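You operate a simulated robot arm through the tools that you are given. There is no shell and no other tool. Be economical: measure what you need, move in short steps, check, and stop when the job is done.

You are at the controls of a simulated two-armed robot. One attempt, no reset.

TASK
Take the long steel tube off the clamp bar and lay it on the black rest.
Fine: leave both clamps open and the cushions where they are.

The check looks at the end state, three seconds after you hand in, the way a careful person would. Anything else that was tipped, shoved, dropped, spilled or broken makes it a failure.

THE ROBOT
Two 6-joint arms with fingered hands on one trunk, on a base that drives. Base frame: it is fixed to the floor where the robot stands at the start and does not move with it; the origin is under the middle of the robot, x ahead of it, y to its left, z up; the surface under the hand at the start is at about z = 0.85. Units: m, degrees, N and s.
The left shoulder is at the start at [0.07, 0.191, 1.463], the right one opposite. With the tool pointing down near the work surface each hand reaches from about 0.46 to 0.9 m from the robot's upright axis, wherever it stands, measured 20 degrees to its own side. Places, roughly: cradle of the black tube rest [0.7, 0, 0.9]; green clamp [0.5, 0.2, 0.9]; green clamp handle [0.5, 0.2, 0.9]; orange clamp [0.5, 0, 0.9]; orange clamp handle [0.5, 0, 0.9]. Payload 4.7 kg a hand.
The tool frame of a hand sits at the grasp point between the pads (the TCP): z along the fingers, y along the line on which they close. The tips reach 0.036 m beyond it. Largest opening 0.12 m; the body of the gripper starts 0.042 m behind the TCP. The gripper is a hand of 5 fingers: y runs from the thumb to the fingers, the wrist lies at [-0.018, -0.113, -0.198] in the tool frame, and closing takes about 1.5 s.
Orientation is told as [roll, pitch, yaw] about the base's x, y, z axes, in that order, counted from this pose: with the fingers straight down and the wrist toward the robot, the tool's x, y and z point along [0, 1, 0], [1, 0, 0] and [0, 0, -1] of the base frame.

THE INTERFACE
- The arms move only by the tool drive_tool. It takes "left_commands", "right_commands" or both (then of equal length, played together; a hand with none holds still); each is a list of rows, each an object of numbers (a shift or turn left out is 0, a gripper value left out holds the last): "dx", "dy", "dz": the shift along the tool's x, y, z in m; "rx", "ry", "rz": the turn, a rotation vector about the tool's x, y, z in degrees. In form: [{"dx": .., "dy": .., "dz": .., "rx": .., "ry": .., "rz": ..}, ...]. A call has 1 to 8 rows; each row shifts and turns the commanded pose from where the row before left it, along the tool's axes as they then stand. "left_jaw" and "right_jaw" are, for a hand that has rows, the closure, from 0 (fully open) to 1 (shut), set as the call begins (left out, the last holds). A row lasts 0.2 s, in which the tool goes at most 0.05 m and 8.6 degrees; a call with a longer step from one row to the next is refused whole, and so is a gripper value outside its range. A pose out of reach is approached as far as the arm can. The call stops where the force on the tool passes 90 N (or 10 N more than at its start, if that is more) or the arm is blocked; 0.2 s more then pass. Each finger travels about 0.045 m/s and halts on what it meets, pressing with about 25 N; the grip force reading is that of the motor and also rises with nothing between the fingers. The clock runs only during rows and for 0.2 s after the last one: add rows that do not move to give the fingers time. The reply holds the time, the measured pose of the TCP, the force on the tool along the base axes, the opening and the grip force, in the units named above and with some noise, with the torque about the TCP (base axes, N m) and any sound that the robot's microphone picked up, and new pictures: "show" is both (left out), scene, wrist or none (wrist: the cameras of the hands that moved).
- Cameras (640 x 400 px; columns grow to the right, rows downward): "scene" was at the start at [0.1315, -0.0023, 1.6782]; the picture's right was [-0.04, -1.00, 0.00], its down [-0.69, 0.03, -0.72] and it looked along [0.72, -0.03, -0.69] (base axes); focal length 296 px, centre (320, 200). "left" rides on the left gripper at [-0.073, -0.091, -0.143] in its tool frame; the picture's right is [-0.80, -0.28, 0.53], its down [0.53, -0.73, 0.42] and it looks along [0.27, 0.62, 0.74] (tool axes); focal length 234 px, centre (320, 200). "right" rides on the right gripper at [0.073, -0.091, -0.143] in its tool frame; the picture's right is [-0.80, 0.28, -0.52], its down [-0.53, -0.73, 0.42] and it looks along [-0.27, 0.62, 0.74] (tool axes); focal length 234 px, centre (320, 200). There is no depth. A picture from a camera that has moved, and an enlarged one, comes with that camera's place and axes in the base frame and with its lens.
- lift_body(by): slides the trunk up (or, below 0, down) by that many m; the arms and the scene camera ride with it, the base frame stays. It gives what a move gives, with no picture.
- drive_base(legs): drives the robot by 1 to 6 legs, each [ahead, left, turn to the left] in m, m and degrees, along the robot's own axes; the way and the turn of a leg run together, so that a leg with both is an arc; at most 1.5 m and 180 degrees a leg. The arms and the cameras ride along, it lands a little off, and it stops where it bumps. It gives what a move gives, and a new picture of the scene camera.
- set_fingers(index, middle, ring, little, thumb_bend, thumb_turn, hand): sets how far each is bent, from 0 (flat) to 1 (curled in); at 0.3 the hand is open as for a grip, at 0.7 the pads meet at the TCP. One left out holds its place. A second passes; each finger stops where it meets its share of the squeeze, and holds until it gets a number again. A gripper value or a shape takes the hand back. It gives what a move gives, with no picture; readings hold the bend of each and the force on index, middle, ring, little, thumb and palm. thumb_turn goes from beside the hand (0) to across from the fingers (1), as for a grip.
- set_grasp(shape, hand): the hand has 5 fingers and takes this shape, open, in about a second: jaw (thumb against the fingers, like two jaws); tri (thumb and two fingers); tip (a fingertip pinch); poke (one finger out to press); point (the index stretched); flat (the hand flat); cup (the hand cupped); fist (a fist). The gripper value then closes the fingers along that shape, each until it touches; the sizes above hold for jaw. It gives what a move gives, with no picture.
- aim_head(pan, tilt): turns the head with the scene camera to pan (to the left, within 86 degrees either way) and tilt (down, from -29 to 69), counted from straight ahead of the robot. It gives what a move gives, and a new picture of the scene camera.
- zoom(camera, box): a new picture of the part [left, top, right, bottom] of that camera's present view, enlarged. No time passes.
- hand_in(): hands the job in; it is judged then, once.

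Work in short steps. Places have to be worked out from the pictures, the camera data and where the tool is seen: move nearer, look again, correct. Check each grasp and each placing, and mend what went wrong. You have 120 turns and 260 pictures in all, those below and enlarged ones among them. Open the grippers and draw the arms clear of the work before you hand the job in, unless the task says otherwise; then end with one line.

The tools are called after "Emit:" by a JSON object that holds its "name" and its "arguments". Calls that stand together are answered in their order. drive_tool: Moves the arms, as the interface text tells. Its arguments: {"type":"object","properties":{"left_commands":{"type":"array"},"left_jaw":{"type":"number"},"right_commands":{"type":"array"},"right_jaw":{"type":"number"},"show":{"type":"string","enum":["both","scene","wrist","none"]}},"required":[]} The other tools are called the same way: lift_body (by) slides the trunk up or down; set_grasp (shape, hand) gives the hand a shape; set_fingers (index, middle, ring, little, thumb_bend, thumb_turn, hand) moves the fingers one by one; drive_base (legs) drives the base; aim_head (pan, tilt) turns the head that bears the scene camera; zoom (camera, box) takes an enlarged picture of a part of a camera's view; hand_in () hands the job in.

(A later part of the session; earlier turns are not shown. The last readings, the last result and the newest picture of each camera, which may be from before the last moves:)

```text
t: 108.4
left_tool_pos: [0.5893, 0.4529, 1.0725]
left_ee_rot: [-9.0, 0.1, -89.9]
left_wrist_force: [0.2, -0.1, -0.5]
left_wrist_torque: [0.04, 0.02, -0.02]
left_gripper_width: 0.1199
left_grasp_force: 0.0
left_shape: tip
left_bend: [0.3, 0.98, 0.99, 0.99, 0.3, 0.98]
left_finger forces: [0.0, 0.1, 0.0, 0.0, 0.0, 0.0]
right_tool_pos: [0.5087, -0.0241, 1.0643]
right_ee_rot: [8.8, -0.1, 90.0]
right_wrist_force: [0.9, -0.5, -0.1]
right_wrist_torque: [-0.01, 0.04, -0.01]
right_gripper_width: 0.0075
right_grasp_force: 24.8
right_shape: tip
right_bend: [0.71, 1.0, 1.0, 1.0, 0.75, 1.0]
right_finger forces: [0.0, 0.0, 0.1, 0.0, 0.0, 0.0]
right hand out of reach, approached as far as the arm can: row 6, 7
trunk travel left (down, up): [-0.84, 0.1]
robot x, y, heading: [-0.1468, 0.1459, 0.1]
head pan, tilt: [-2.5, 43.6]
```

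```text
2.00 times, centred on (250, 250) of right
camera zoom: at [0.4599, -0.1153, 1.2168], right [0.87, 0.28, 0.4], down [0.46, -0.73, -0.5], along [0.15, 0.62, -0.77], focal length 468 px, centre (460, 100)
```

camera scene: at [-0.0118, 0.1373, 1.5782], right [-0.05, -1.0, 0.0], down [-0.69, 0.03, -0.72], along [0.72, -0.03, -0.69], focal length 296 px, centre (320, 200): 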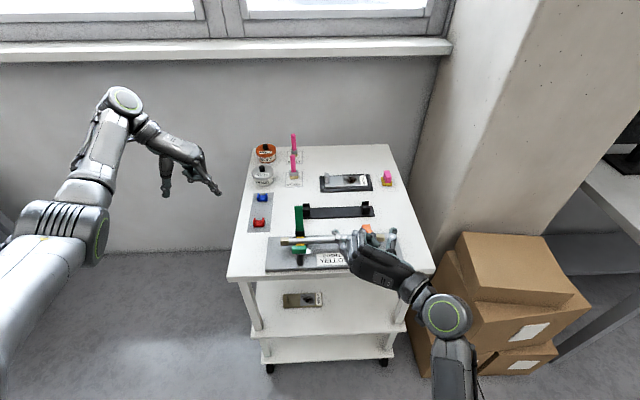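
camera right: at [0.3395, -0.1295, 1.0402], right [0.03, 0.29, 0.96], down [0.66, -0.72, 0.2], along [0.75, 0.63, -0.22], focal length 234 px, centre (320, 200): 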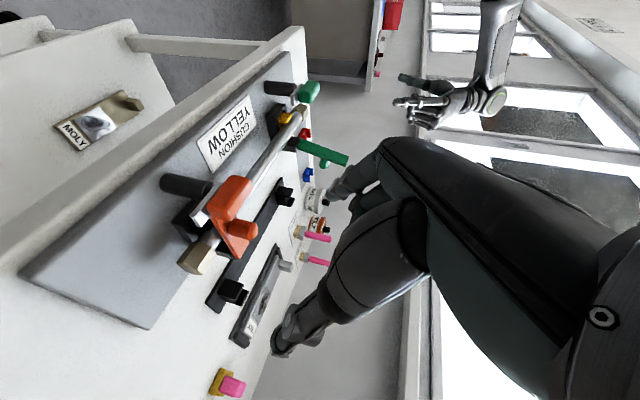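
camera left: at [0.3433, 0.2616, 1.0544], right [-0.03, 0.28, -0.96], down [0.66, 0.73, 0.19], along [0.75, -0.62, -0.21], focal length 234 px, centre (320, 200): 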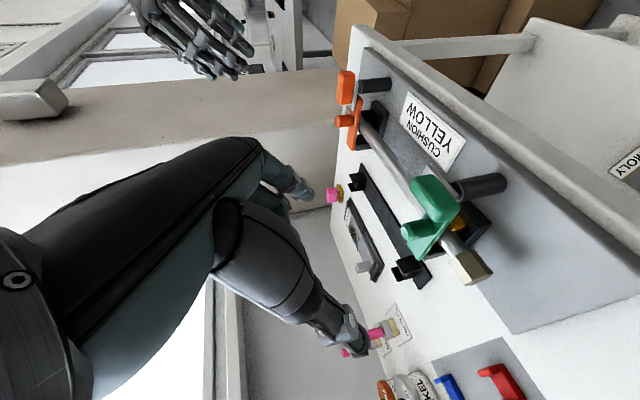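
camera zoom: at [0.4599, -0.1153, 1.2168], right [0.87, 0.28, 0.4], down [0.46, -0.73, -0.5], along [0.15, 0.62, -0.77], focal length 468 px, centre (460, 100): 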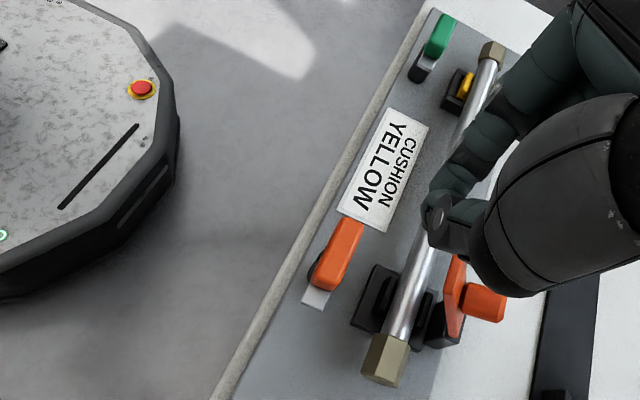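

The orange arm stands at ~65–70° by itself. I tilt the hand to point forward-down and then push the arm's face with the closed fingertips.

Emit:
{"name": "drive_tool", "arguments": {"right_commands": [{"ry": -8, "dz": -0.01}, {"ry": -8}, {"ry": -8}, {"ry": -8}, {"ry": -8}, {"ry": -8}, {}], "show": "none"}}

Emit:
{"name": "drive_tool", "arguments": {"right_commands": [{"dz": -0.025, "dx": 0.02, "dy": -0.003}, {"dz": 0.025, "dx": 0.02, "dy": -0.003}, {"dz": 0.02, "dx": 0.025}, {"dz": 0.01, "dx": 0.01}], "show": "wrist"}}

Emit:
{"name": "zoom", "arguments": {"camera": "scene", "box": [310, 160, 430, 260]}}

```text
t: 110.0
left_tool_pos: [0.5882, 0.4546, 1.0727]
left_ee_rot: [-8.9, 0.0, -90.0]
left_wrist_force: [-0.8, -0.2, 0.0]
left_wrist_torque: [0.01, 0.03, 0.0]
left_gripper_width: 0.1199
left_grasp_force: 0.0
left_shape: tip
left_bend: [0.3, 0.98, 0.99, 0.99, 0.3, 0.98]
left_finger forces: [0.1, 0.0, 0.0, 0.0, 0.0, 0.0]
right_tool_pos: [0.5134, -0.0287, 1.0772]
right_ee_rot: [-39.0, 0.8, 90.6]
right_wrist_force: [0.3, -0.5, 0.4]
right_wrist_torque: [0.03, 0.02, 0.0]
right_gripper_width: 0.0077
right_grasp_force: 24.9
right_shape: tip
right_bend: [0.71, 1.0, 1.0, 1.0, 0.75, 1.0]
right_finger forces: [0.0, 0.0, 0.0, 0.0, 0.0, 0.0]
trunk travel left (down, up): [-0.84, 0.1]
robot x, y, heading: [-0.1437, 0.1432, -0.0]
head pan, tilt: [-2.5, 43.6]
```

```text
t: 111.0
left_tool_pos: [0.588, 0.455, 1.0726]
left_ee_rot: [-8.9, 0.0, -89.9]
left_wrist_force: [0.4, -0.6, 0.0]
left_wrist_torque: [0.02, 0.02, 0.0]
left_gripper_width: 0.1198
left_grasp_force: 0.0
left_shape: tip
left_bend: [0.3, 0.98, 0.99, 0.99, 0.3, 0.98]
left_finger forces: [0.0, 0.1, 0.0, 0.0, 0.0, 0.0]
right_tool_pos: [0.4703, -0.0381, 1.0086]
right_ee_rot: [-38.8, 0.7, 90.6]
right_wrist_force: [0.1, 0.6, 0.2]
right_wrist_torque: [0.01, 0.06, 0.06]
right_gripper_width: 0.0078
right_grasp_force: 25.0
right_shape: tip
right_bend: [0.71, 1.0, 1.0, 1.0, 0.75, 1.0]
right_finger forces: [0.0, 0.1, 0.1, 0.1, 0.0, 0.0]
trunk travel left (down, up): [-0.84, 0.1]
robot x, y, heading: [-0.1442, 0.1449, 0.1]
head pan, tilt: [-2.5, 43.6]
camera right: at [0.3251, -0.1273, 1.0763], right [0.29, 0.29, 0.91], down [0.69, -0.73, 0.01], along [0.66, 0.62, -0.42], focal length 234 px, centre (320, 200)
```

right: 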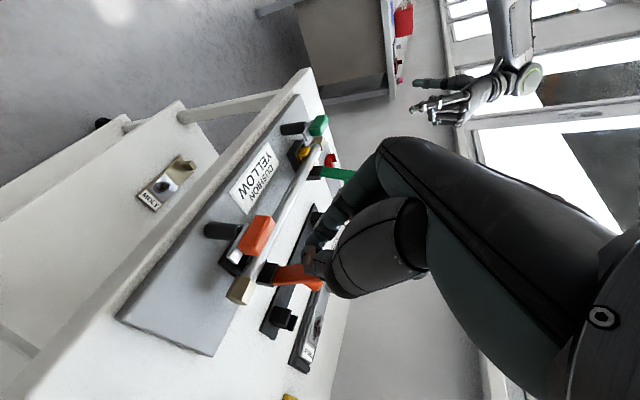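

```text
4.00 times, centred on (370, 210) of scene
camera zoom: at [-0.0133, 0.1406, 1.5783], right [-0.04, -1.0, 0.0], down [-0.69, 0.03, -0.72], along [0.72, -0.03, -0.69], focal length 1184 px, centre (120, 160)
```

zoom: 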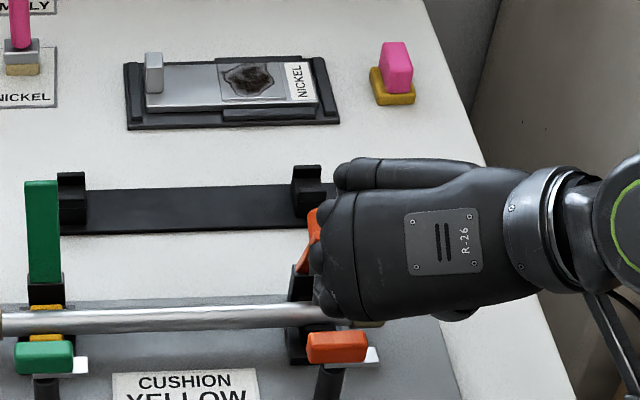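

I lower 12 mm and push forward.

Emit:
{"name": "drive_tool", "arguments": {"right_commands": [{"dz": 0.0094, "dx": 0.0075}, {"dz": 0.0126, "dx": -0.0156}, {"dz": 0.0126, "dx": -0.0156}, {"dz": 0.0063, "dx": -0.0078}, {"dz": 0.0063, "dx": -0.0078}, {"dz": 0.0063, "dx": -0.0078}], "show": "none"}}

Emit:
{"name": "zoom", "arguments": {"camera": "scene", "box": [310, 160, 430, 260]}}

Emit:
{"name": "zoom", "arguments": {"camera": "right", "box": [180, 180, 380, 330]}}

```text
t: 112.4
left_tool_pos: [0.5892, 0.4529, 1.0725]
left_ee_rot: [-8.9, 0.0, -89.9]
left_wrist_force: [0.2, -0.2, 0.4]
left_wrist_torque: [0.03, 0.01, 0.03]
left_gripper_width: 0.12
left_grasp_force: 0.0
left_shape: tip
left_bend: [0.3, 0.98, 0.99, 0.99, 0.3, 0.98]
left_finger forces: [0.0, 0.1, 0.0, 0.0, 0.0, 0.0]
right_tool_pos: [0.5439, -0.035, 0.9973]
right_ee_rot: [-38.8, 0.8, 90.6]
right_wrist_force: [-0.1, -0.2, 0.1]
right_wrist_torque: [0.03, 0.0, -0.02]
right_gripper_width: 0.0076
right_grasp_force: 25.0
right_shape: tip
right_bend: [0.71, 1.0, 1.0, 1.0, 0.75, 1.0]
right_finger forces: [0.0, 0.0, 0.0, 0.0, 0.1, 0.0]
trunk travel left (down, up): [-0.84, 0.1]
robot x, y, heading: [-0.142, 0.1402, -0.0]
head pan, tilt: [-2.5, 43.6]
```

```text
4.00 times, centred on (370, 210) of scene
camera zoom: at [-0.012, 0.1406, 1.5781], right [-0.04, -1.0, 0.0], down [-0.69, 0.03, -0.72], along [0.72, -0.03, -0.69], focal length 1184 px, centre (120, 160)
```

zoom: 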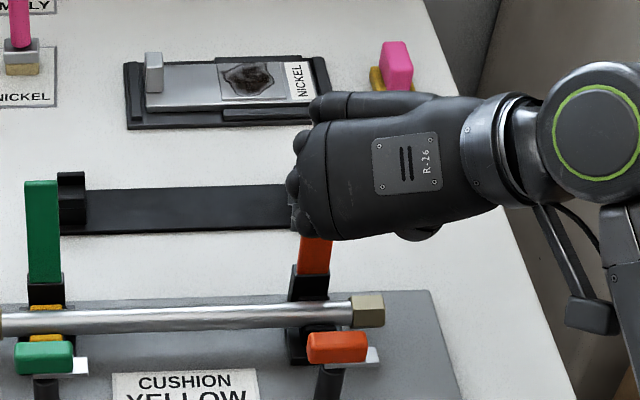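

```text
2.67 times, centred on (280, 255) of right
camera zoom: at [0.3987, -0.1258, 1.0638], right [0.29, 0.29, 0.91], down [0.69, -0.73, 0.01], along [0.66, 0.62, -0.42], focal length 624 px, centre (427, 53)
```

zoom: 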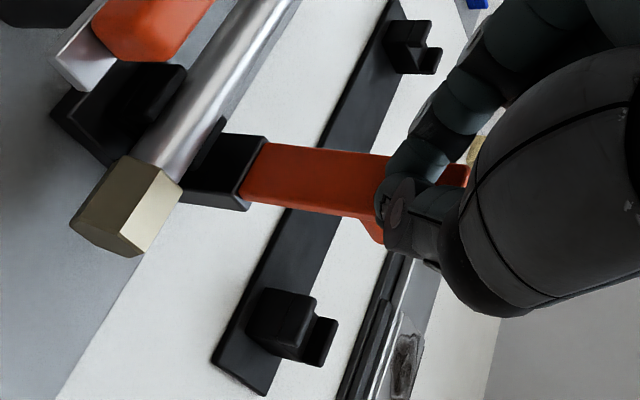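

The arm is near vertical; 2.5 cm more.

Emit:
{"name": "drive_tool", "arguments": {"right_commands": [{"dz": 0.0063, "dx": -0.0078}, {"dz": 0.0063, "dx": -0.0078}, {"dz": 0.0032, "dx": -0.0039}, {}], "show": "none"}}

Emit:
{"name": "drive_tool", "arguments": {"right_commands": [{"dz": -0.019, "dx": 0.0235}, {"dz": -0.025, "dx": 0.02}, {"dz": -0.04}, {"dz": -0.04}, {"dz": -0.02, "dx": -0.03}, {"dy": -0.04}, {"dy": -0.04}, {"dy": -0.04}], "right_jaw": 0, "show": "scene"}}

Emit:
{"name": "zoom", "arguments": {"camera": "scene", "box": [260, 170, 420, 270]}}

```text
t: 113.4
left_tool_pos: [0.5845, 0.4544, 1.0745]
left_ee_rot: [-8.9, 0.0, -89.9]
left_wrist_force: [0.5, -0.2, -0.1]
left_wrist_torque: [-0.01, -0.01, 0.01]
left_gripper_width: 0.1198
left_grasp_force: 0.0
left_shape: tip
left_bend: [0.3, 0.98, 0.99, 0.99, 0.3, 0.98]
left_finger forces: [0.0, 0.1, 0.1, 0.1, 0.0, 0.0]
right_tool_pos: [0.5639, -0.0362, 0.9978]
right_ee_rot: [-38.8, 0.7, 90.8]
right_wrist_force: [-27.0, 2.4, 0.3]
right_wrist_torque: [0.11, 0.66, 0.17]
right_gripper_width: 0.008
right_grasp_force: 25.2
right_shape: tip
right_bend: [0.71, 1.0, 1.0, 1.0, 0.75, 1.0]
right_finger forces: [47.4, 0.0, 0.0, 0.0, 0.0, 0.1]
trunk travel left (down, up): [-0.84, 0.1]
robot x, y, heading: [-0.1434, 0.1405, 0.2]
head pan, tilt: [-2.5, 43.6]
```

```text
t: 115.2
left_tool_pos: [0.5898, 0.454, 1.0733]
left_ee_rot: [-9.0, 0.1, -89.9]
left_wrist_force: [0.4, 0.0, -0.1]
left_wrist_torque: [0.06, 0.0, -0.04]
left_gripper_width: 0.1197
left_grasp_force: 0.0
left_shape: tip
left_bend: [0.3, 0.98, 0.99, 0.99, 0.3, 0.98]
left_finger forces: [0.0, 0.0, 0.0, 0.0, 0.0, 0.0]
right_tool_pos: [0.4681, -0.1541, 1.1002]
right_ee_rot: [-38.8, 0.7, 90.6]
right_wrist_force: [0.0, -0.1, 0.0]
right_wrist_torque: [0.05, 0.02, 0.03]
right_gripper_width: 0.12
right_grasp_force: 0.0
right_shape: tip
right_bend: [0.3, 0.98, 0.99, 0.99, 0.3, 0.98]
right_finger forces: [0.0, 0.0, 0.1, 0.0, 0.0, 0.1]
trunk travel left (down, up): [-0.84, 0.1]
robot x, y, heading: [-0.1443, 0.1413, 0.2]
head pan, tilt: [-2.5, 43.6]
camera scene: at [-0.0128, 0.1399, 1.5782], right [-0.04, -1.0, 0.0], down [-0.69, 0.03, -0.72], along [0.72, -0.03, -0.69], focal length 296 px, centre (320, 200)
```

scene: 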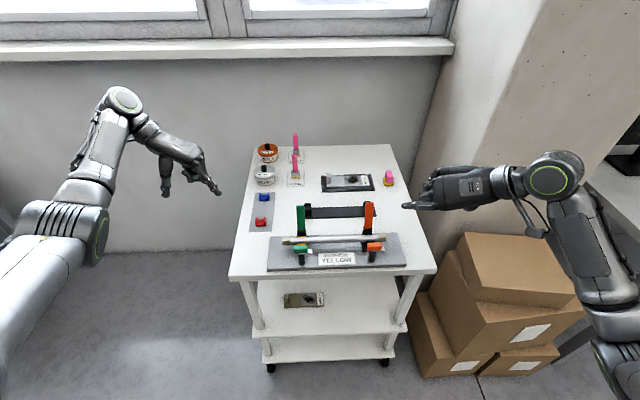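

```text
4.00 times, centred on (340, 220) of scene
camera zoom: at [-0.0128, 0.1399, 1.5782], right [-0.04, -1.0, 0.0], down [-0.69, 0.03, -0.72], along [0.72, -0.03, -0.69], focal length 1184 px, centre (240, 120)
```

zoom: 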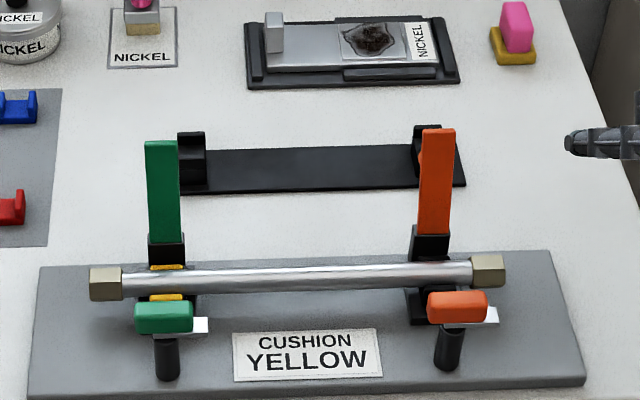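

Both clamps are open and standing at their stops. Next the tube: I shift the robot left a little more so the right hand can come straight down on its middle, and turn that hand to the default downward jaw pose.

Emit:
{"name": "drive_base", "arguments": {"legs": [[0, 0.1, 0]]}}

Emit:
{"name": "drive_tool", "arguments": {"right_commands": [{"ry": 8, "dy": -0.02}, {"ry": 8, "dy": -0.02}, {"ry": 8}, {"ry": 8}, {"ry": 7}, {"rz": 8.5}, {"rz": 8.5}, {"rz": 8.5}], "show": "none"}}

Emit:
{"name": "drive_tool", "arguments": {"right_commands": [{"rz": 8.5}, {"rz": 8.5}, {"rz": 8.5}, {"rz": 8.5}, {"rz": 8.5}, {"rz": 8.5}, {"rz": 8.5}, {"rz": 5}], "show": "none"}}

Emit:
{"name": "set_grasp", "arguments": {"hand": "right", "shape": "jaw"}}

```text
t: 116.4
left_tool_pos: [0.5901, 0.5525, 1.0728]
left_ee_rot: [-8.9, 0.1, -90.1]
left_wrist_force: [-0.1, -0.3, 0.2]
left_wrist_torque: [0.03, 0.01, -0.02]
left_gripper_width: 0.1198
left_grasp_force: 0.1
left_shape: tip
left_bend: [0.3, 0.98, 0.99, 0.99, 0.3, 0.98]
left_finger forces: [0.0, 0.0, 0.0, 0.0, 0.0, 0.0]
right_tool_pos: [0.4679, -0.0554, 1.1]
right_ee_rot: [-38.8, 0.7, 90.4]
right_wrist_force: [-0.2, 0.9, -0.9]
right_wrist_torque: [0.04, 0.03, -0.01]
right_gripper_width: 0.1196
right_grasp_force: 0.0
right_shape: tip
right_bend: [0.3, 0.98, 0.99, 0.99, 0.3, 0.98]
right_finger forces: [0.1, 0.0, 0.0, 0.0, 0.1, 0.0]
trunk travel left (down, up): [-0.84, 0.1]
robot x, y, heading: [-0.1417, 0.2398, -0.2]
head pan, tilt: [-2.5, 43.6]
camera scene: at [-0.0127, 0.2394, 1.5782], right [-0.05, -1.0, 0.0], down [-0.69, 0.03, -0.72], along [0.72, -0.03, -0.69], focal length 296 px, centre (320, 200)
```

scene: 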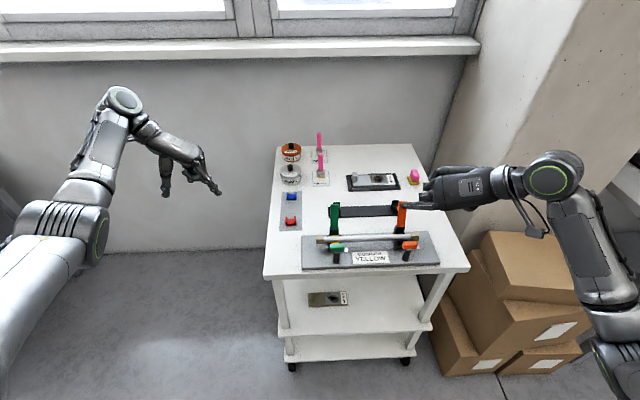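

```text
t: 118.2
left_tool_pos: [0.5902, 0.5534, 1.0728]
left_ee_rot: [-8.9, 0.0, -90.2]
left_wrist_force: [-0.1, -0.1, -0.6]
left_wrist_torque: [-0.01, -0.03, 0.0]
left_gripper_width: 0.1196
left_grasp_force: 0.0
left_shape: tip
left_bend: [0.3, 0.98, 0.99, 0.99, 0.3, 0.98]
left_finger forces: [0.0, 0.1, 0.1, 0.0, 0.1, 0.1]
right_tool_pos: [0.4684, -0.0945, 1.1009]
right_ee_rot: [-0.1, 0.8, 64.7]
right_wrist_force: [0.5, -0.4, 0.1]
right_wrist_torque: [0.0, -0.02, 0.01]
right_gripper_width: 0.1194
right_grasp_force: 0.0
right_shape: tip
right_bend: [0.3, 0.98, 0.99, 0.99, 0.3, 0.98]
right_finger forces: [0.0, 0.0, 0.0, 0.0, 0.1, 0.1]
trunk travel left (down, up): [-0.84, 0.1]
robot x, y, heading: [-0.1439, 0.246, 0.2]
head pan, tilt: [-2.5, 43.6]
```

```text
t: 120.0
left_tool_pos: [0.5896, 0.5539, 1.0722]
left_ee_rot: [-8.9, 0.0, -90.1]
left_wrist_force: [-1.0, 0.5, 0.2]
left_wrist_torque: [0.0, 0.01, 0.01]
left_gripper_width: 0.1199
left_grasp_force: 0.0
left_shape: tip
left_bend: [0.3, 0.98, 0.99, 0.99, 0.3, 0.98]
left_finger forces: [0.1, 0.0, 0.0, 0.0, 0.0, 0.1]
right_tool_pos: [0.4661, -0.0953, 1.1011]
right_ee_rot: [-0.8, 0.2, 0.3]
right_wrist_force: [0.6, -0.1, -0.7]
right_wrist_torque: [-0.01, -0.02, -0.02]
right_gripper_width: 0.1199
right_grasp_force: 0.1
right_shape: tip
right_bend: [0.3, 0.98, 0.99, 0.99, 0.3, 0.98]
right_finger forces: [0.1, 0.0, 0.0, 0.0, 0.0, 0.0]
trunk travel left (down, up): [-0.84, 0.1]
robot x, y, heading: [-0.1463, 0.2449, -0.2]
head pan, tilt: [-2.5, 43.6]
```

```text
t: 120.9
left_tool_pos: [0.5887, 0.5527, 1.0728]
left_ee_rot: [-8.8, 0.0, -90.1]
left_wrist_force: [0.2, -0.5, -0.2]
left_wrist_torque: [0.01, -0.03, 0.0]
left_gripper_width: 0.1198
left_grasp_force: 0.1
left_shape: tip
left_bend: [0.3, 0.98, 0.99, 0.99, 0.3, 0.98]
left_finger forces: [0.0, 0.0, 0.1, 0.0, 0.1, 0.0]
right_tool_pos: [0.4672, -0.0943, 1.1009]
right_ee_rot: [-0.8, 0.1, 0.5]
right_wrist_force: [0.9, 0.0, 0.4]
right_wrist_torque: [-0.01, -0.01, -0.01]
right_gripper_width: 0.1198
right_grasp_force: 0.0
right_shape: jaw
right_bend: [0.3, 0.3, 0.3, 0.3, 0.3, 0.98]
right_finger forces: [0.1, 0.0, 0.0, 0.1, 0.0, 0.0]
trunk travel left (down, up): [-0.84, 0.1]
robot x, y, heading: [-0.144, 0.2419, -0.1]
head pan, tilt: [-2.5, 43.6]
```

I move over the tube (y≈0.10) and look from the wrist.

Emit:
{"name": "drive_tool", "arguments": {"right_commands": [{"dx": 0.047, "dy": 0.012}, {"dx": 0.047, "dy": 0.012}, {"dx": 0.047, "dy": 0.012}, {"dx": 0.047, "dy": 0.012}, {}], "show": "wrist"}}

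Emit:
{"name": "zoom", "arguments": {"camera": "scene", "box": [290, 160, 470, 290]}}

```text
t: 122.1
left_tool_pos: [0.5892, 0.5517, 1.0729]
left_ee_rot: [-8.8, 0.1, -90.1]
left_wrist_force: [-0.1, 0.5, -0.4]
left_wrist_torque: [0.07, 0.0, -0.03]
left_gripper_width: 0.1198
left_grasp_force: 0.1
left_shape: tip
left_bend: [0.3, 0.98, 0.99, 0.99, 0.3, 0.98]
left_finger forces: [0.1, 0.0, 0.0, 0.0, 0.0, 0.1]
right_tool_pos: [0.5128, 0.0885, 1.0995]
right_ee_rot: [-0.7, 0.3, 0.5]
right_wrist_force: [0.3, -0.7, -0.1]
right_wrist_torque: [0.02, -0.01, -0.01]
right_gripper_width: 0.1196
right_grasp_force: 0.1
right_shape: jaw
right_bend: [0.3, 0.3, 0.3, 0.3, 0.3, 0.98]
right_finger forces: [0.1, 0.0, 0.1, 0.1, 0.0, 0.1]
trunk travel left (down, up): [-0.84, 0.1]
robot x, y, heading: [-0.147, 0.2427, -0.2]
head pan, tilt: [-2.5, 43.6]
camera right: at [0.4221, 0.1647, 1.2406], right [0.29, -0.79, 0.53], down [-0.73, -0.54, -0.41], along [0.62, -0.27, -0.74], focal length 234 px, centre (320, 200)
```

right: 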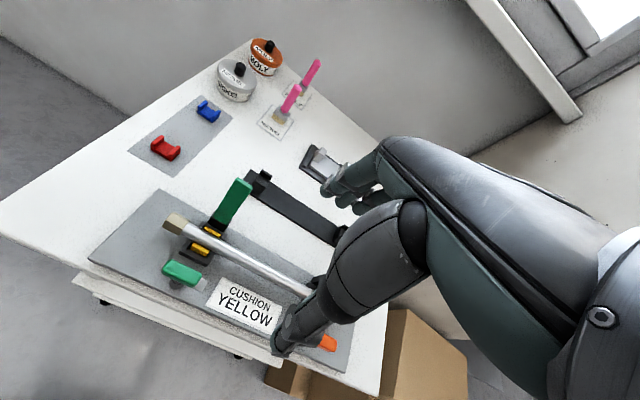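

```text
3.08 times, centred on (380, 225) of scene
camera zoom: at [-0.0127, 0.2394, 1.5782], right [-0.05, -1.0, 0.0], down [-0.69, 0.03, -0.72], along [0.72, -0.03, -0.69], focal length 911 px, centre (135, 123)
```

zoom: 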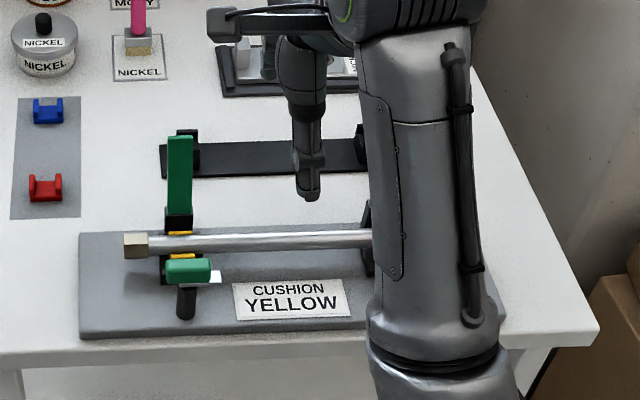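

Tube centre estimated x≈0.531, z≈0.892. I descend to z≈0.92 above it.

Emit:
{"name": "drive_tool", "arguments": {"right_commands": [{"dx": 0.011, "dy": 0.018, "dz": 0.03}, {"dz": 0.045}, {"dz": 0.045}, {"dz": 0.04}, {"dz": 0.018}, {}], "show": "wrist"}}

Emit:
{"name": "zoom", "arguments": {"camera": "right", "box": [220, 160, 420, 340]}}

Emit:
{"name": "zoom", "arguments": {"camera": "scene", "box": [310, 190, 430, 280]}}

```text
t: 123.5
left_tool_pos: [0.5899, 0.5529, 1.0721]
left_ee_rot: [-9.0, 0.0, -90.1]
left_wrist_force: [0.5, -0.2, 0.0]
left_wrist_torque: [-0.04, -0.01, 0.0]
left_gripper_width: 0.1198
left_grasp_force: 0.0
left_shape: tip
left_bend: [0.3, 0.98, 0.99, 0.99, 0.3, 0.98]
left_finger forces: [0.1, 0.1, 0.1, 0.0, 0.0, 0.1]
right_tool_pos: [0.5291, 0.1016, 0.9205]
right_ee_rot: [-0.8, 0.2, 0.6]
right_wrist_force: [-0.5, -0.8, -0.6]
right_wrist_torque: [-0.03, 0.04, -0.03]
right_gripper_width: 0.1199
right_grasp_force: 0.1
right_shape: jaw
right_bend: [0.3, 0.3, 0.3, 0.3, 0.3, 0.98]
right_finger forces: [0.0, 0.0, 0.1, 0.0, 0.0, 0.0]
trunk travel left (down, up): [-0.84, 0.1]
robot x, y, heading: [-0.1427, 0.2423, -0.0]
head pan, tilt: [-2.5, 43.6]
camera right: at [0.4393, 0.1761, 1.0623], right [0.29, -0.79, 0.54], down [-0.73, -0.54, -0.41], along [0.62, -0.27, -0.74], focal length 234 px, centre (320, 200)
```

right: 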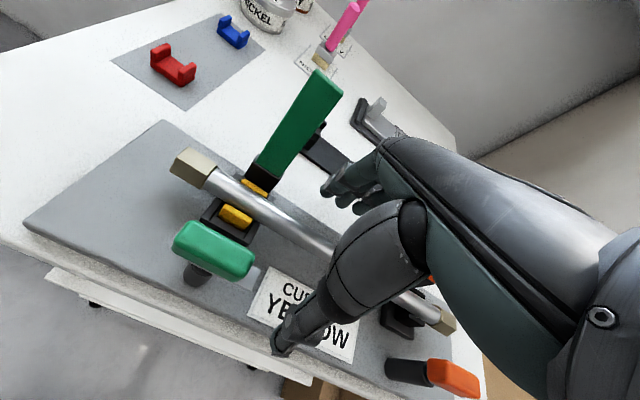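

```text
2.22 times, centred on (320, 250) of right
camera zoom: at [0.4393, 0.1761, 1.0623], right [0.29, -0.79, 0.54], down [-0.73, -0.54, -0.41], along [0.62, -0.27, -0.74], focal length 520 px, centre (320, 89)
```

zoom: 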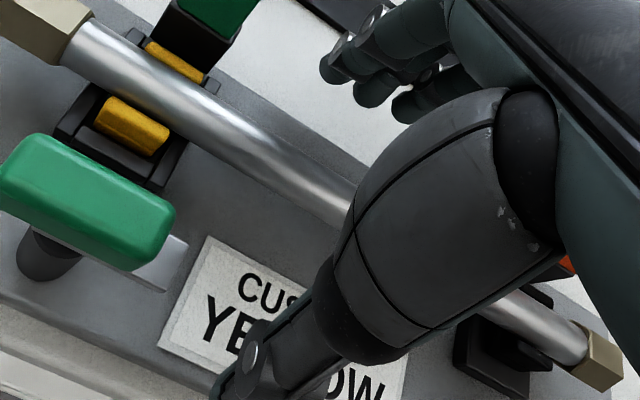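

```text
4.44 times, centred on (370, 235) of scene
camera zoom: at [-0.0126, 0.2414, 1.5782], right [-0.04, -1.0, 0.0], down [-0.69, 0.03, -0.72], along [0.72, -0.03, -0.69], focal length 1316 px, centre (98, 44)
```

zoom: 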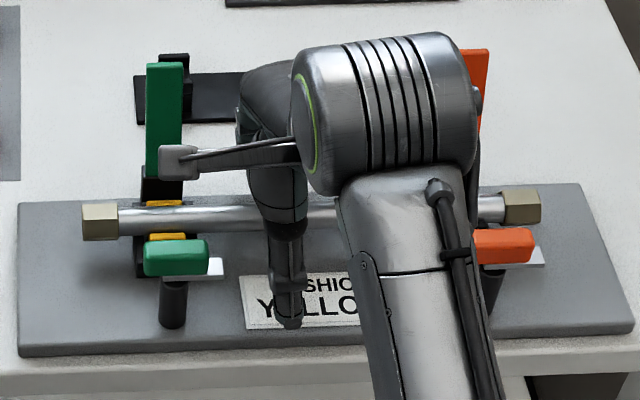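

Aligned (tube x≈0.535). I lower to z≈0.904 and close gently.

Emit:
{"name": "drive_tool", "arguments": {"right_commands": [{"dy": 0.004, "dz": 0.006}, {"dz": 0.005}, {"dz": 0.005}, {}], "show": "none"}}

Emit:
{"name": "drive_tool", "arguments": {"right_commands": [{}, {}, {}, {}, {}, {}, {}, {}], "right_jaw": 1, "show": "wrist"}}

Emit:
{"name": "zoom", "arguments": {"camera": "right", "box": [220, 160, 420, 340]}}

```text
t: 124.5
left_tool_pos: [0.59, 0.5525, 1.0729]
left_ee_rot: [-8.9, 0.0, -90.1]
left_wrist_force: [0.4, 0.0, 0.5]
left_wrist_torque: [0.02, -0.01, 0.03]
left_gripper_width: 0.1199
left_grasp_force: 0.1
left_shape: tip
left_bend: [0.3, 0.98, 0.99, 0.99, 0.3, 0.98]
left_finger forces: [0.0, 0.0, 0.1, 0.1, 0.0, 0.0]
right_tool_pos: [0.5333, 0.1021, 0.9041]
right_ee_rot: [-0.9, 0.2, 0.5]
right_wrist_force: [-0.6, -0.1, -0.1]
right_wrist_torque: [0.0, 0.04, 0.0]
right_gripper_width: 0.12
right_grasp_force: 0.1
right_shape: jaw
right_bend: [0.3, 0.3, 0.3, 0.3, 0.3, 0.98]
right_finger forces: [0.0, 0.0, 0.0, 0.0, 0.0, 0.0]
trunk travel left (down, up): [-0.84, 0.1]
robot x, y, heading: [-0.1425, 0.2448, -0.1]
head pan, tilt: [-2.5, 43.6]
```

```text
t: 126.3
left_tool_pos: [0.5896, 0.5524, 1.0717]
left_ee_rot: [-9.0, 0.1, -90.0]
left_wrist_force: [-0.1, -0.4, 0.8]
left_wrist_torque: [0.03, 0.01, -0.03]
left_gripper_width: 0.1196
left_grasp_force: 0.1
left_shape: tip
left_bend: [0.3, 0.98, 0.99, 0.99, 0.3, 0.98]
left_finger forces: [0.0, 0.0, 0.0, 0.2, 0.0, 0.1]
right_tool_pos: [0.535, 0.1025, 0.9041]
right_ee_rot: [-0.8, 0.4, 0.6]
right_wrist_force: [1.3, 0.0, -0.3]
right_wrist_torque: [-0.12, -0.02, 0.18]
right_gripper_width: 0.0068
right_grasp_force: 25.3
right_shape: jaw
right_bend: [0.72, 0.71, 0.66, 0.62, 0.74, 1.0]
right_finger forces: [10.4, 4.0, 2.5, 3.2, 19.2, 0.0]
trunk travel left (down, up): [-0.84, 0.1]
robot x, y, heading: [-0.1439, 0.2476, -0.0]
head pan, tilt: [-2.5, 43.6]
camera right: at [0.4441, 0.1774, 1.0471], right [0.29, -0.79, 0.54], down [-0.73, -0.54, -0.41], along [0.62, -0.27, -0.74], focal length 234 px, centre (320, 200)
```

right: 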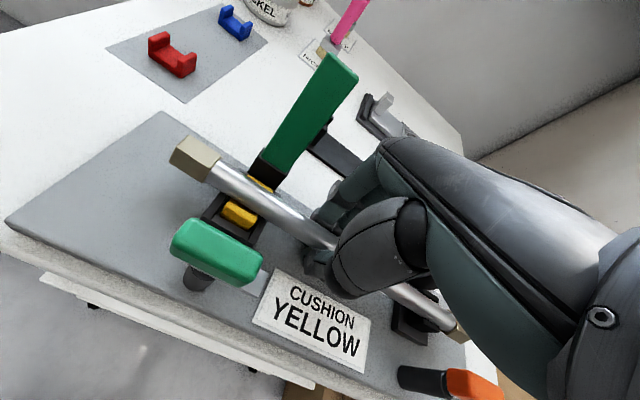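

```text
2.22 times, centred on (320, 250) of right
camera zoom: at [0.4441, 0.1774, 1.0471], right [0.29, -0.79, 0.54], down [-0.73, -0.54, -0.41], along [0.62, -0.27, -0.74], focal length 520 px, centre (320, 89)
```

zoom: 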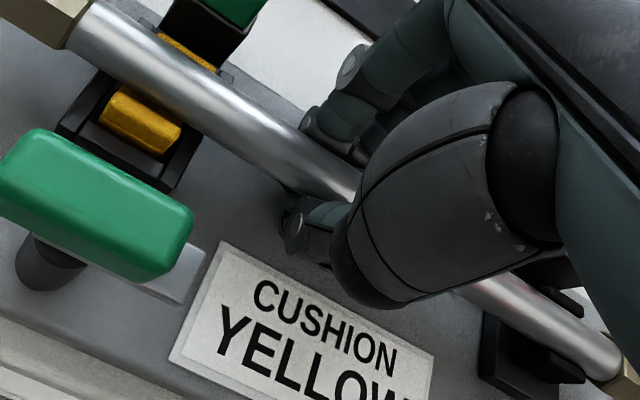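

The tube is gripped (thumb 19 N against four fingers). I lift 3 cm slowly and check.

Emit:
{"name": "drive_tool", "arguments": {"right_commands": [{"dz": -0.006}, {"dz": -0.008}, {"dz": -0.008}, {"dz": -0.008}, {}], "show": "wrist"}}

Emit:
{"name": "zoom", "arguments": {"camera": "scene", "box": [310, 190, 430, 280]}}

```text
t: 127.5
left_tool_pos: [0.5898, 0.5529, 1.0733]
left_ee_rot: [-9.0, 0.0, -90.1]
left_wrist_force: [0.1, 0.0, 0.4]
left_wrist_torque: [0.01, 0.0, 0.06]
left_gripper_width: 0.1198
left_grasp_force: 0.0
left_shape: tip
left_bend: [0.3, 0.98, 0.99, 0.99, 0.3, 0.98]
left_finger forces: [0.0, 0.0, 0.0, 0.1, 0.0, 0.0]
right_tool_pos: [0.5352, 0.1038, 0.9344]
right_ee_rot: [-0.9, 0.3, 0.5]
right_wrist_force: [0.2, -0.2, -1.9]
right_wrist_torque: [0.08, -0.01, 0.01]
right_gripper_width: 0.0072
right_grasp_force: 25.9
right_shape: jaw
right_bend: [0.72, 0.71, 0.68, 0.68, 0.76, 1.0]
right_finger forces: [12.5, 3.0, 2.4, 0.9, 17.8, 0.0]
trunk travel left (down, up): [-0.84, 0.1]
robot x, y, heading: [-0.1475, 0.2422, -0.1]
head pan, tilt: [-2.5, 43.6]
camera right: at [0.4444, 0.1786, 1.0768], right [0.29, -0.79, 0.53], down [-0.73, -0.54, -0.41], along [0.62, -0.27, -0.74], focal length 234 px, centre (320, 200)
```

right: 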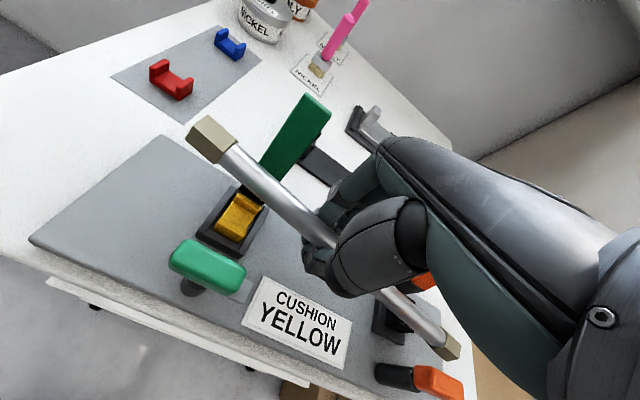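

```text
4.44 times, centred on (370, 235) of scene
camera zoom: at [-0.0121, 0.2411, 1.5781], right [-0.04, -1.0, 0.0], down [-0.69, 0.03, -0.72], along [0.72, -0.03, -0.69], focal length 1316 px, centre (98, 44)
```

zoom: 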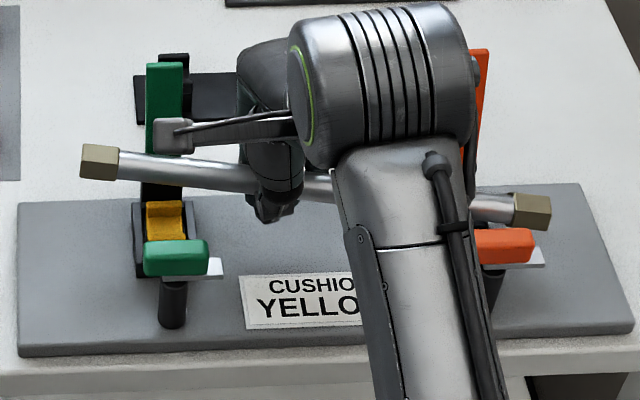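

The tube is up and light; the cushion stayed. It sits ~6° yawed and ~5° tilted in the hand, so I move back from the arms and correct with the wrist while rising.

Emit:
{"name": "drive_tool", "arguments": {"right_commands": [{"dy": -0.015, "dz": -0.005}, {"dy": -0.01, "dz": -0.01, "rz": -2}, {"dz": -0.015, "rz": -2, "ry": -1.5}, {"dz": -0.015, "rz": -2, "ry": -1.5}, {"dz": -0.015, "ry": -1.5}, {"dz": -0.015}], "show": "wrist"}}

Emit:
{"name": "zoom", "arguments": {"camera": "scene", "box": [310, 180, 430, 270]}}

```text
t: 128.9
left_tool_pos: [0.59, 0.5531, 1.0724]
left_ee_rot: [-9.0, 0.0, -90.1]
left_wrist_force: [0.0, -0.1, -0.3]
left_wrist_torque: [0.01, -0.01, 0.0]
left_gripper_width: 0.1196
left_grasp_force: 0.0
left_shape: tip
left_bend: [0.3, 0.98, 0.99, 0.99, 0.3, 0.98]
left_finger forces: [0.0, 0.1, 0.0, 0.0, 0.0, 0.1]
right_tool_pos: [0.5114, 0.1056, 1.0085]
right_ee_rot: [-5.4, 0.5, 6.5]
right_wrist_force: [-0.4, -0.7, -2.1]
right_wrist_torque: [0.08, -0.01, 0.02]
right_gripper_width: 0.0074
right_grasp_force: 24.9
right_shape: jaw
right_bend: [0.72, 0.71, 0.69, 0.7, 0.76, 1.0]
right_finger forces: [12.6, 2.6, 2.5, 1.0, 18.0, 0.0]
trunk travel left (down, up): [-0.84, 0.1]
robot x, y, heading: [-0.1471, 0.2406, -0.1]
head pan, tilt: [-2.5, 43.6]
camera right: at [0.4131, 0.182, 1.1447], right [0.37, -0.72, 0.59], down [-0.67, -0.65, -0.37], along [0.65, -0.26, -0.72], focal length 234 px, centre (320, 200)
```

right: 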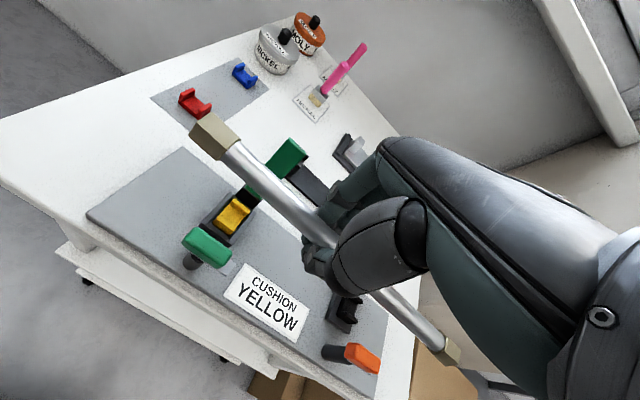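

```text
4.44 times, centred on (370, 225) of scene
camera zoom: at [-0.012, 0.2411, 1.5781], right [-0.05, -1.0, 0.0], down [-0.69, 0.03, -0.72], along [0.72, -0.03, -0.69], focal length 1316 px, centre (98, 89)
```

zoom: 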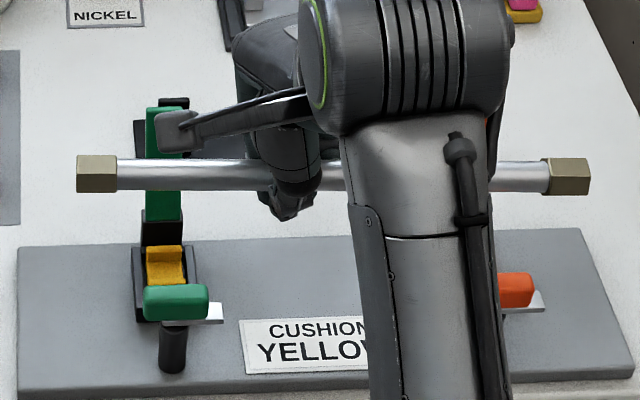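

Nearly level now. I correct 1.5° more, rise above the clamp arms, and look at the rest's cradles.

Emit:
{"name": "drive_tool", "arguments": {"right_commands": [{"dz": -0.03, "ry": -1}, {"dz": -0.035, "ry": -0.7}, {}], "show": "wrist"}}

Emit:
{"name": "zoom", "arguments": {"camera": "scene", "box": [300, 150, 430, 250]}}

Emit:
{"name": "zoom", "arguments": {"camera": "right", "box": [180, 80, 400, 260]}}

```text
t: 129.7
left_tool_pos: [0.5888, 0.5531, 1.0716]
left_ee_rot: [-9.0, 0.0, -90.1]
left_wrist_force: [-0.9, 0.7, 0.2]
left_wrist_torque: [0.01, -0.01, 0.01]
left_gripper_width: 0.1198
left_grasp_force: 0.1
left_shape: tip
left_bend: [0.3, 0.98, 0.99, 0.99, 0.3, 0.98]
left_finger forces: [0.1, 0.0, 0.0, 0.0, 0.0, 0.0]
right_tool_pos: [0.5105, 0.1119, 1.0722]
right_ee_rot: [-6.9, 0.4, 6.4]
right_wrist_force: [-0.1, -1.1, -2.8]
right_wrist_torque: [0.06, 0.02, 0.0]
right_gripper_width: 0.0071
right_grasp_force: 25.0
right_shape: jaw
right_bend: [0.72, 0.71, 0.7, 0.7, 0.76, 1.0]
right_finger forces: [6.1, 2.4, 2.5, 1.1, 17.5, 0.0]
trunk travel left (down, up): [-0.84, 0.1]
robot x, y, heading: [-0.1423, 0.2433, -0.1]
head pan, tilt: [-2.5, 43.6]
camera right: at [0.4114, 0.1911, 1.2063], right [0.36, -0.7, 0.62], down [-0.67, -0.66, -0.35], along [0.65, -0.28, -0.7], focal length 234 px, centre (320, 200)
```

right: 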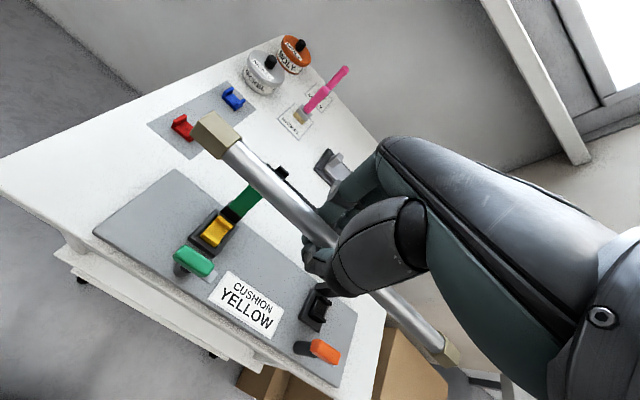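

```text
4.00 times, centred on (365, 200) of scene
camera zoom: at [-0.0122, 0.2407, 1.5781], right [-0.05, -1.0, 0.0], down [-0.69, 0.03, -0.72], along [0.72, -0.03, -0.69], focal length 1184 px, centre (140, 200)
```

zoom: 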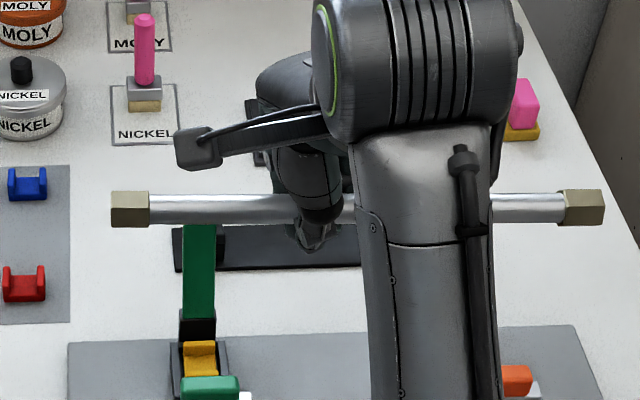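

```text
2.22 times, centred on (290, 170) of right
camera zoom: at [0.4114, 0.1911, 1.2063], right [0.36, -0.7, 0.62], down [-0.67, -0.66, -0.35], along [0.65, -0.28, -0.7], focal length 520 px, centre (387, 267)
```

zoom: 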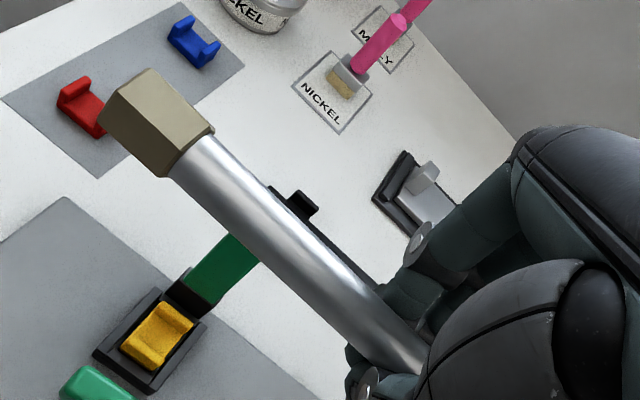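

The arm hides the rest from the scene camera; I check the left wrist camera's view of it.

Emit:
{"name": "zoom", "arguments": {"camera": "left", "box": [180, 60, 400, 240]}}

```text
2.22 times, centred on (290, 150) of left
camera zoom: at [0.5401, 0.6428, 1.2261], right [-0.88, 0.28, -0.39], down [0.46, 0.73, -0.5], along [0.15, -0.62, -0.77], focal length 520 px, centre (387, 311)
```

zoom: 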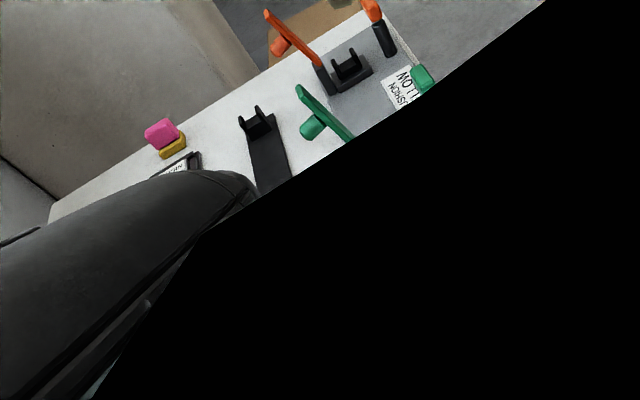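

The cradles are U-shaped, open upward, slot along y at x≈0.685. I carry the tube forward over the rest, staying high.

Emit:
{"name": "drive_tool", "arguments": {"right_commands": [{"dy": 0.041, "dx": -0.0046}, {"dy": 0.041, "dx": -0.0046}, {"dy": 0.041, "dx": -0.0046}, {"dy": 0.03, "dx": -0.0034}, {"dx": -0.02, "dy": -0.002}, {}], "show": "both"}}

Emit:
{"name": "zoom", "arguments": {"camera": "right", "box": [150, 90, 370, 270]}}

Emit:
{"name": "zoom", "arguments": {"camera": "scene", "box": [300, 150, 430, 250]}}

```text
t: 131.1
left_tool_pos: [0.589, 0.5545, 1.0726]
left_ee_rot: [-8.9, -0.1, -90.0]
left_wrist_force: [-0.2, -0.5, -0.6]
left_wrist_torque: [-0.02, -0.03, 0.02]
left_gripper_width: 0.1199
left_grasp_force: 0.1
left_shape: tip
left_bend: [0.3, 0.98, 0.99, 0.99, 0.3, 0.98]
left_finger forces: [0.0, 0.0, 0.0, 0.0, 0.0, 0.0]
right_tool_pos: [0.663, 0.0925, 1.0774]
right_ee_rot: [-7.0, 0.4, 6.5]
right_wrist_force: [0.5, 0.3, -1.6]
right_wrist_torque: [0.04, 0.0, -0.01]
right_gripper_width: 0.0071
right_grasp_force: 25.1
right_shape: jaw
right_bend: [0.72, 0.71, 0.7, 0.7, 0.76, 1.0]
right_finger forces: [6.7, 2.3, 2.5, 1.1, 18.0, 0.0]
trunk travel left (down, up): [-0.84, 0.1]
robot x, y, heading: [-0.144, 0.2433, 0.2]
head pan, tilt: [-2.5, 43.6]
camera scene: at [-0.0124, 0.2417, 1.5782], right [-0.04, -1.0, 0.0], down [-0.69, 0.03, -0.72], along [0.72, -0.03, -0.69], focal length 296 px, centre (320, 200)
camera right: at [0.5642, 0.1733, 1.212], right [0.36, -0.7, 0.62], down [-0.67, -0.66, -0.35], along [0.65, -0.28, -0.7], focal length 234 px, centre (320, 200)
```

scene: 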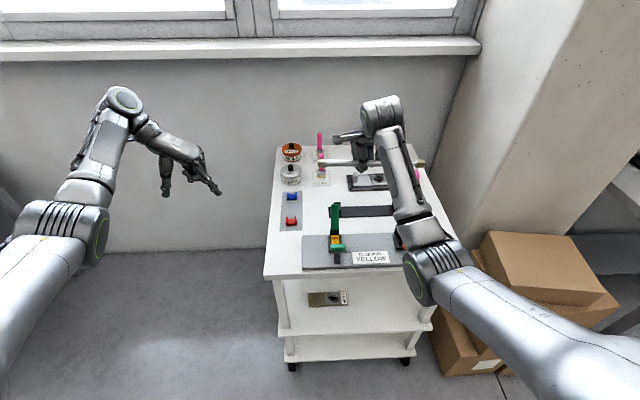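
right: 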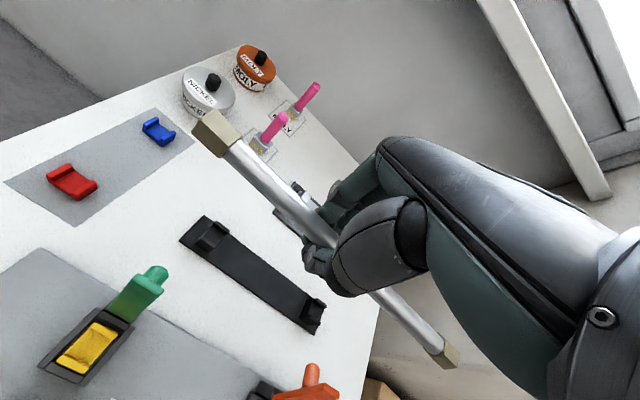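

```text
2.22 times, centred on (260, 180) of right
camera zoom: at [0.5642, 0.1733, 1.212], right [0.36, -0.7, 0.62], down [-0.67, -0.66, -0.35], along [0.65, -0.28, -0.7], focal length 520 px, centre (453, 244)
```

zoom: 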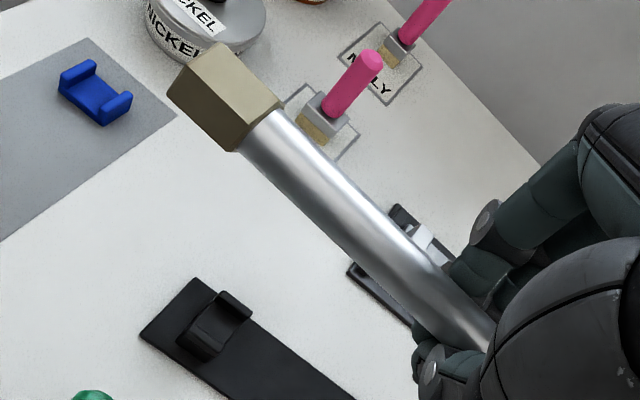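

```text
4.00 times, centred on (365, 200) of scene
camera zoom: at [-0.0124, 0.2417, 1.5782], right [-0.04, -1.0, 0.0], down [-0.69, 0.03, -0.72], along [0.72, -0.03, -0.69], focal length 1184 px, centre (140, 200)
```

zoom: 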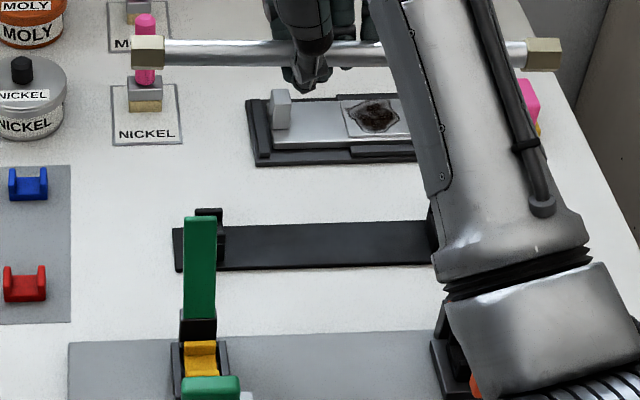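

From both cameras the tube's centre is ≈(0.661, 0.067, 1.07) with ~3° yaw; the cradles are at ≈(0.685, 0.153) and (0.681, −0.037). I correct yaw and position, and descend part-way.

Emit:
{"name": "drive_tool", "arguments": {"right_commands": [{"rz": -1.5}, {"rz": -1.4}, {"dy": 0.0197, "dx": -0.0159}, {"dz": 0.04}, {"dz": 0.04}, {"dz": 0.03}, {}], "show": "wrist"}}

Emit:
{"name": "zoom", "arguments": {"camera": "right", "box": [150, 90, 370, 270]}}

Emit:
{"name": "zoom", "arguments": {"camera": "scene", "box": [310, 160, 440, 250]}}

```text
t: 132.7
left_tool_pos: [0.5904, 0.5536, 1.0717]
left_ee_rot: [-8.9, 0.0, -90.1]
left_wrist_force: [-0.5, -0.2, 0.5]
left_wrist_torque: [0.01, 0.0, 0.01]
left_gripper_width: 0.1196
left_grasp_force: 0.0
left_shape: tip
left_bend: [0.3, 0.98, 0.99, 0.99, 0.3, 0.98]
left_finger forces: [0.1, 0.1, 0.0, 0.1, 0.1, 0.0]
right_tool_pos: [0.6881, 0.0657, 0.9699]
right_ee_rot: [-6.9, 0.8, 9.4]
right_wrist_force: [1.3, -0.3, -2.0]
right_wrist_torque: [0.04, 0.03, -0.02]
right_gripper_width: 0.0072
right_grasp_force: 24.9
right_shape: jaw
right_bend: [0.72, 0.71, 0.7, 0.7, 0.76, 1.0]
right_finger forces: [6.8, 2.2, 2.6, 1.1, 17.9, 0.1]
trunk travel left (down, up): [-0.84, 0.1]
robot x, y, heading: [-0.1414, 0.2413, -0.2]
head pan, tilt: [-2.5, 43.6]
camera right: at [0.5853, 0.1414, 1.1049], right [0.4, -0.68, 0.61], down [-0.63, -0.69, -0.35], along [0.66, -0.25, -0.71], focal length 234 px, centre (320, 200)
```

right: 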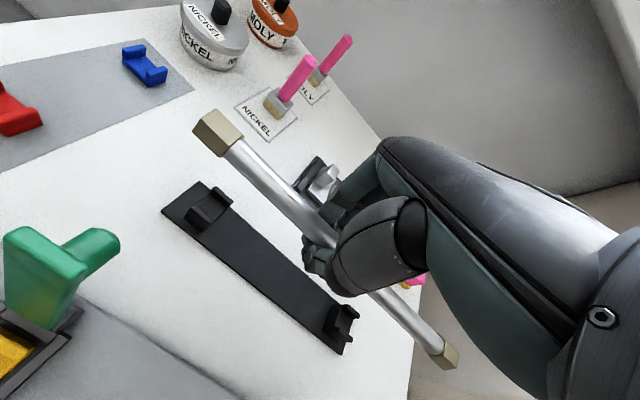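

```text
2.22 times, centred on (260, 180) of right
camera zoom: at [0.5853, 0.1414, 1.1049], right [0.4, -0.68, 0.61], down [-0.63, -0.69, -0.35], along [0.66, -0.25, -0.71], focal length 520 px, centre (453, 244)
```

zoom: 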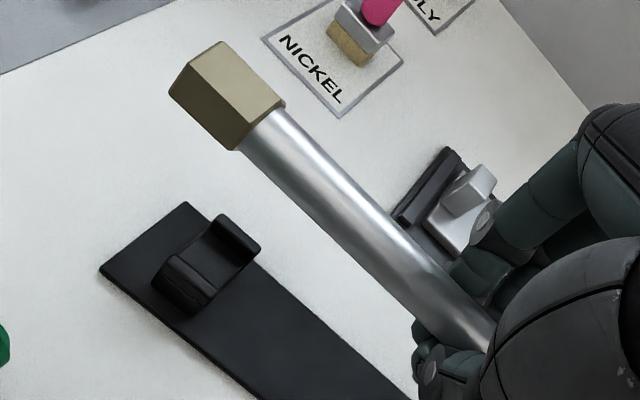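

```text
4.44 times, centred on (375, 205) of scene
camera zoom: at [-0.0125, 0.2413, 1.5782], right [-0.04, -1.0, 0.0], down [-0.69, 0.03, -0.72], along [0.72, -0.03, -0.69], focal length 1316 px, centre (76, 178)
```

zoom: 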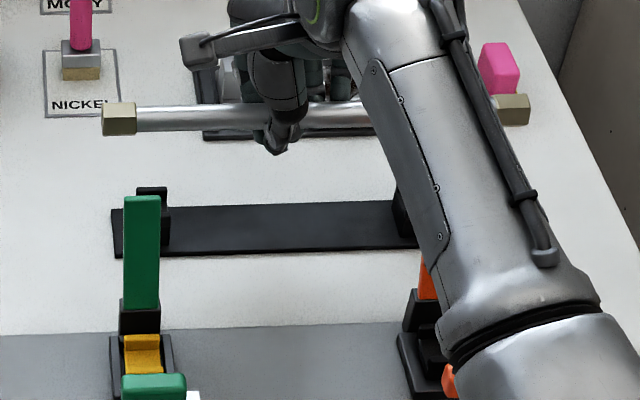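

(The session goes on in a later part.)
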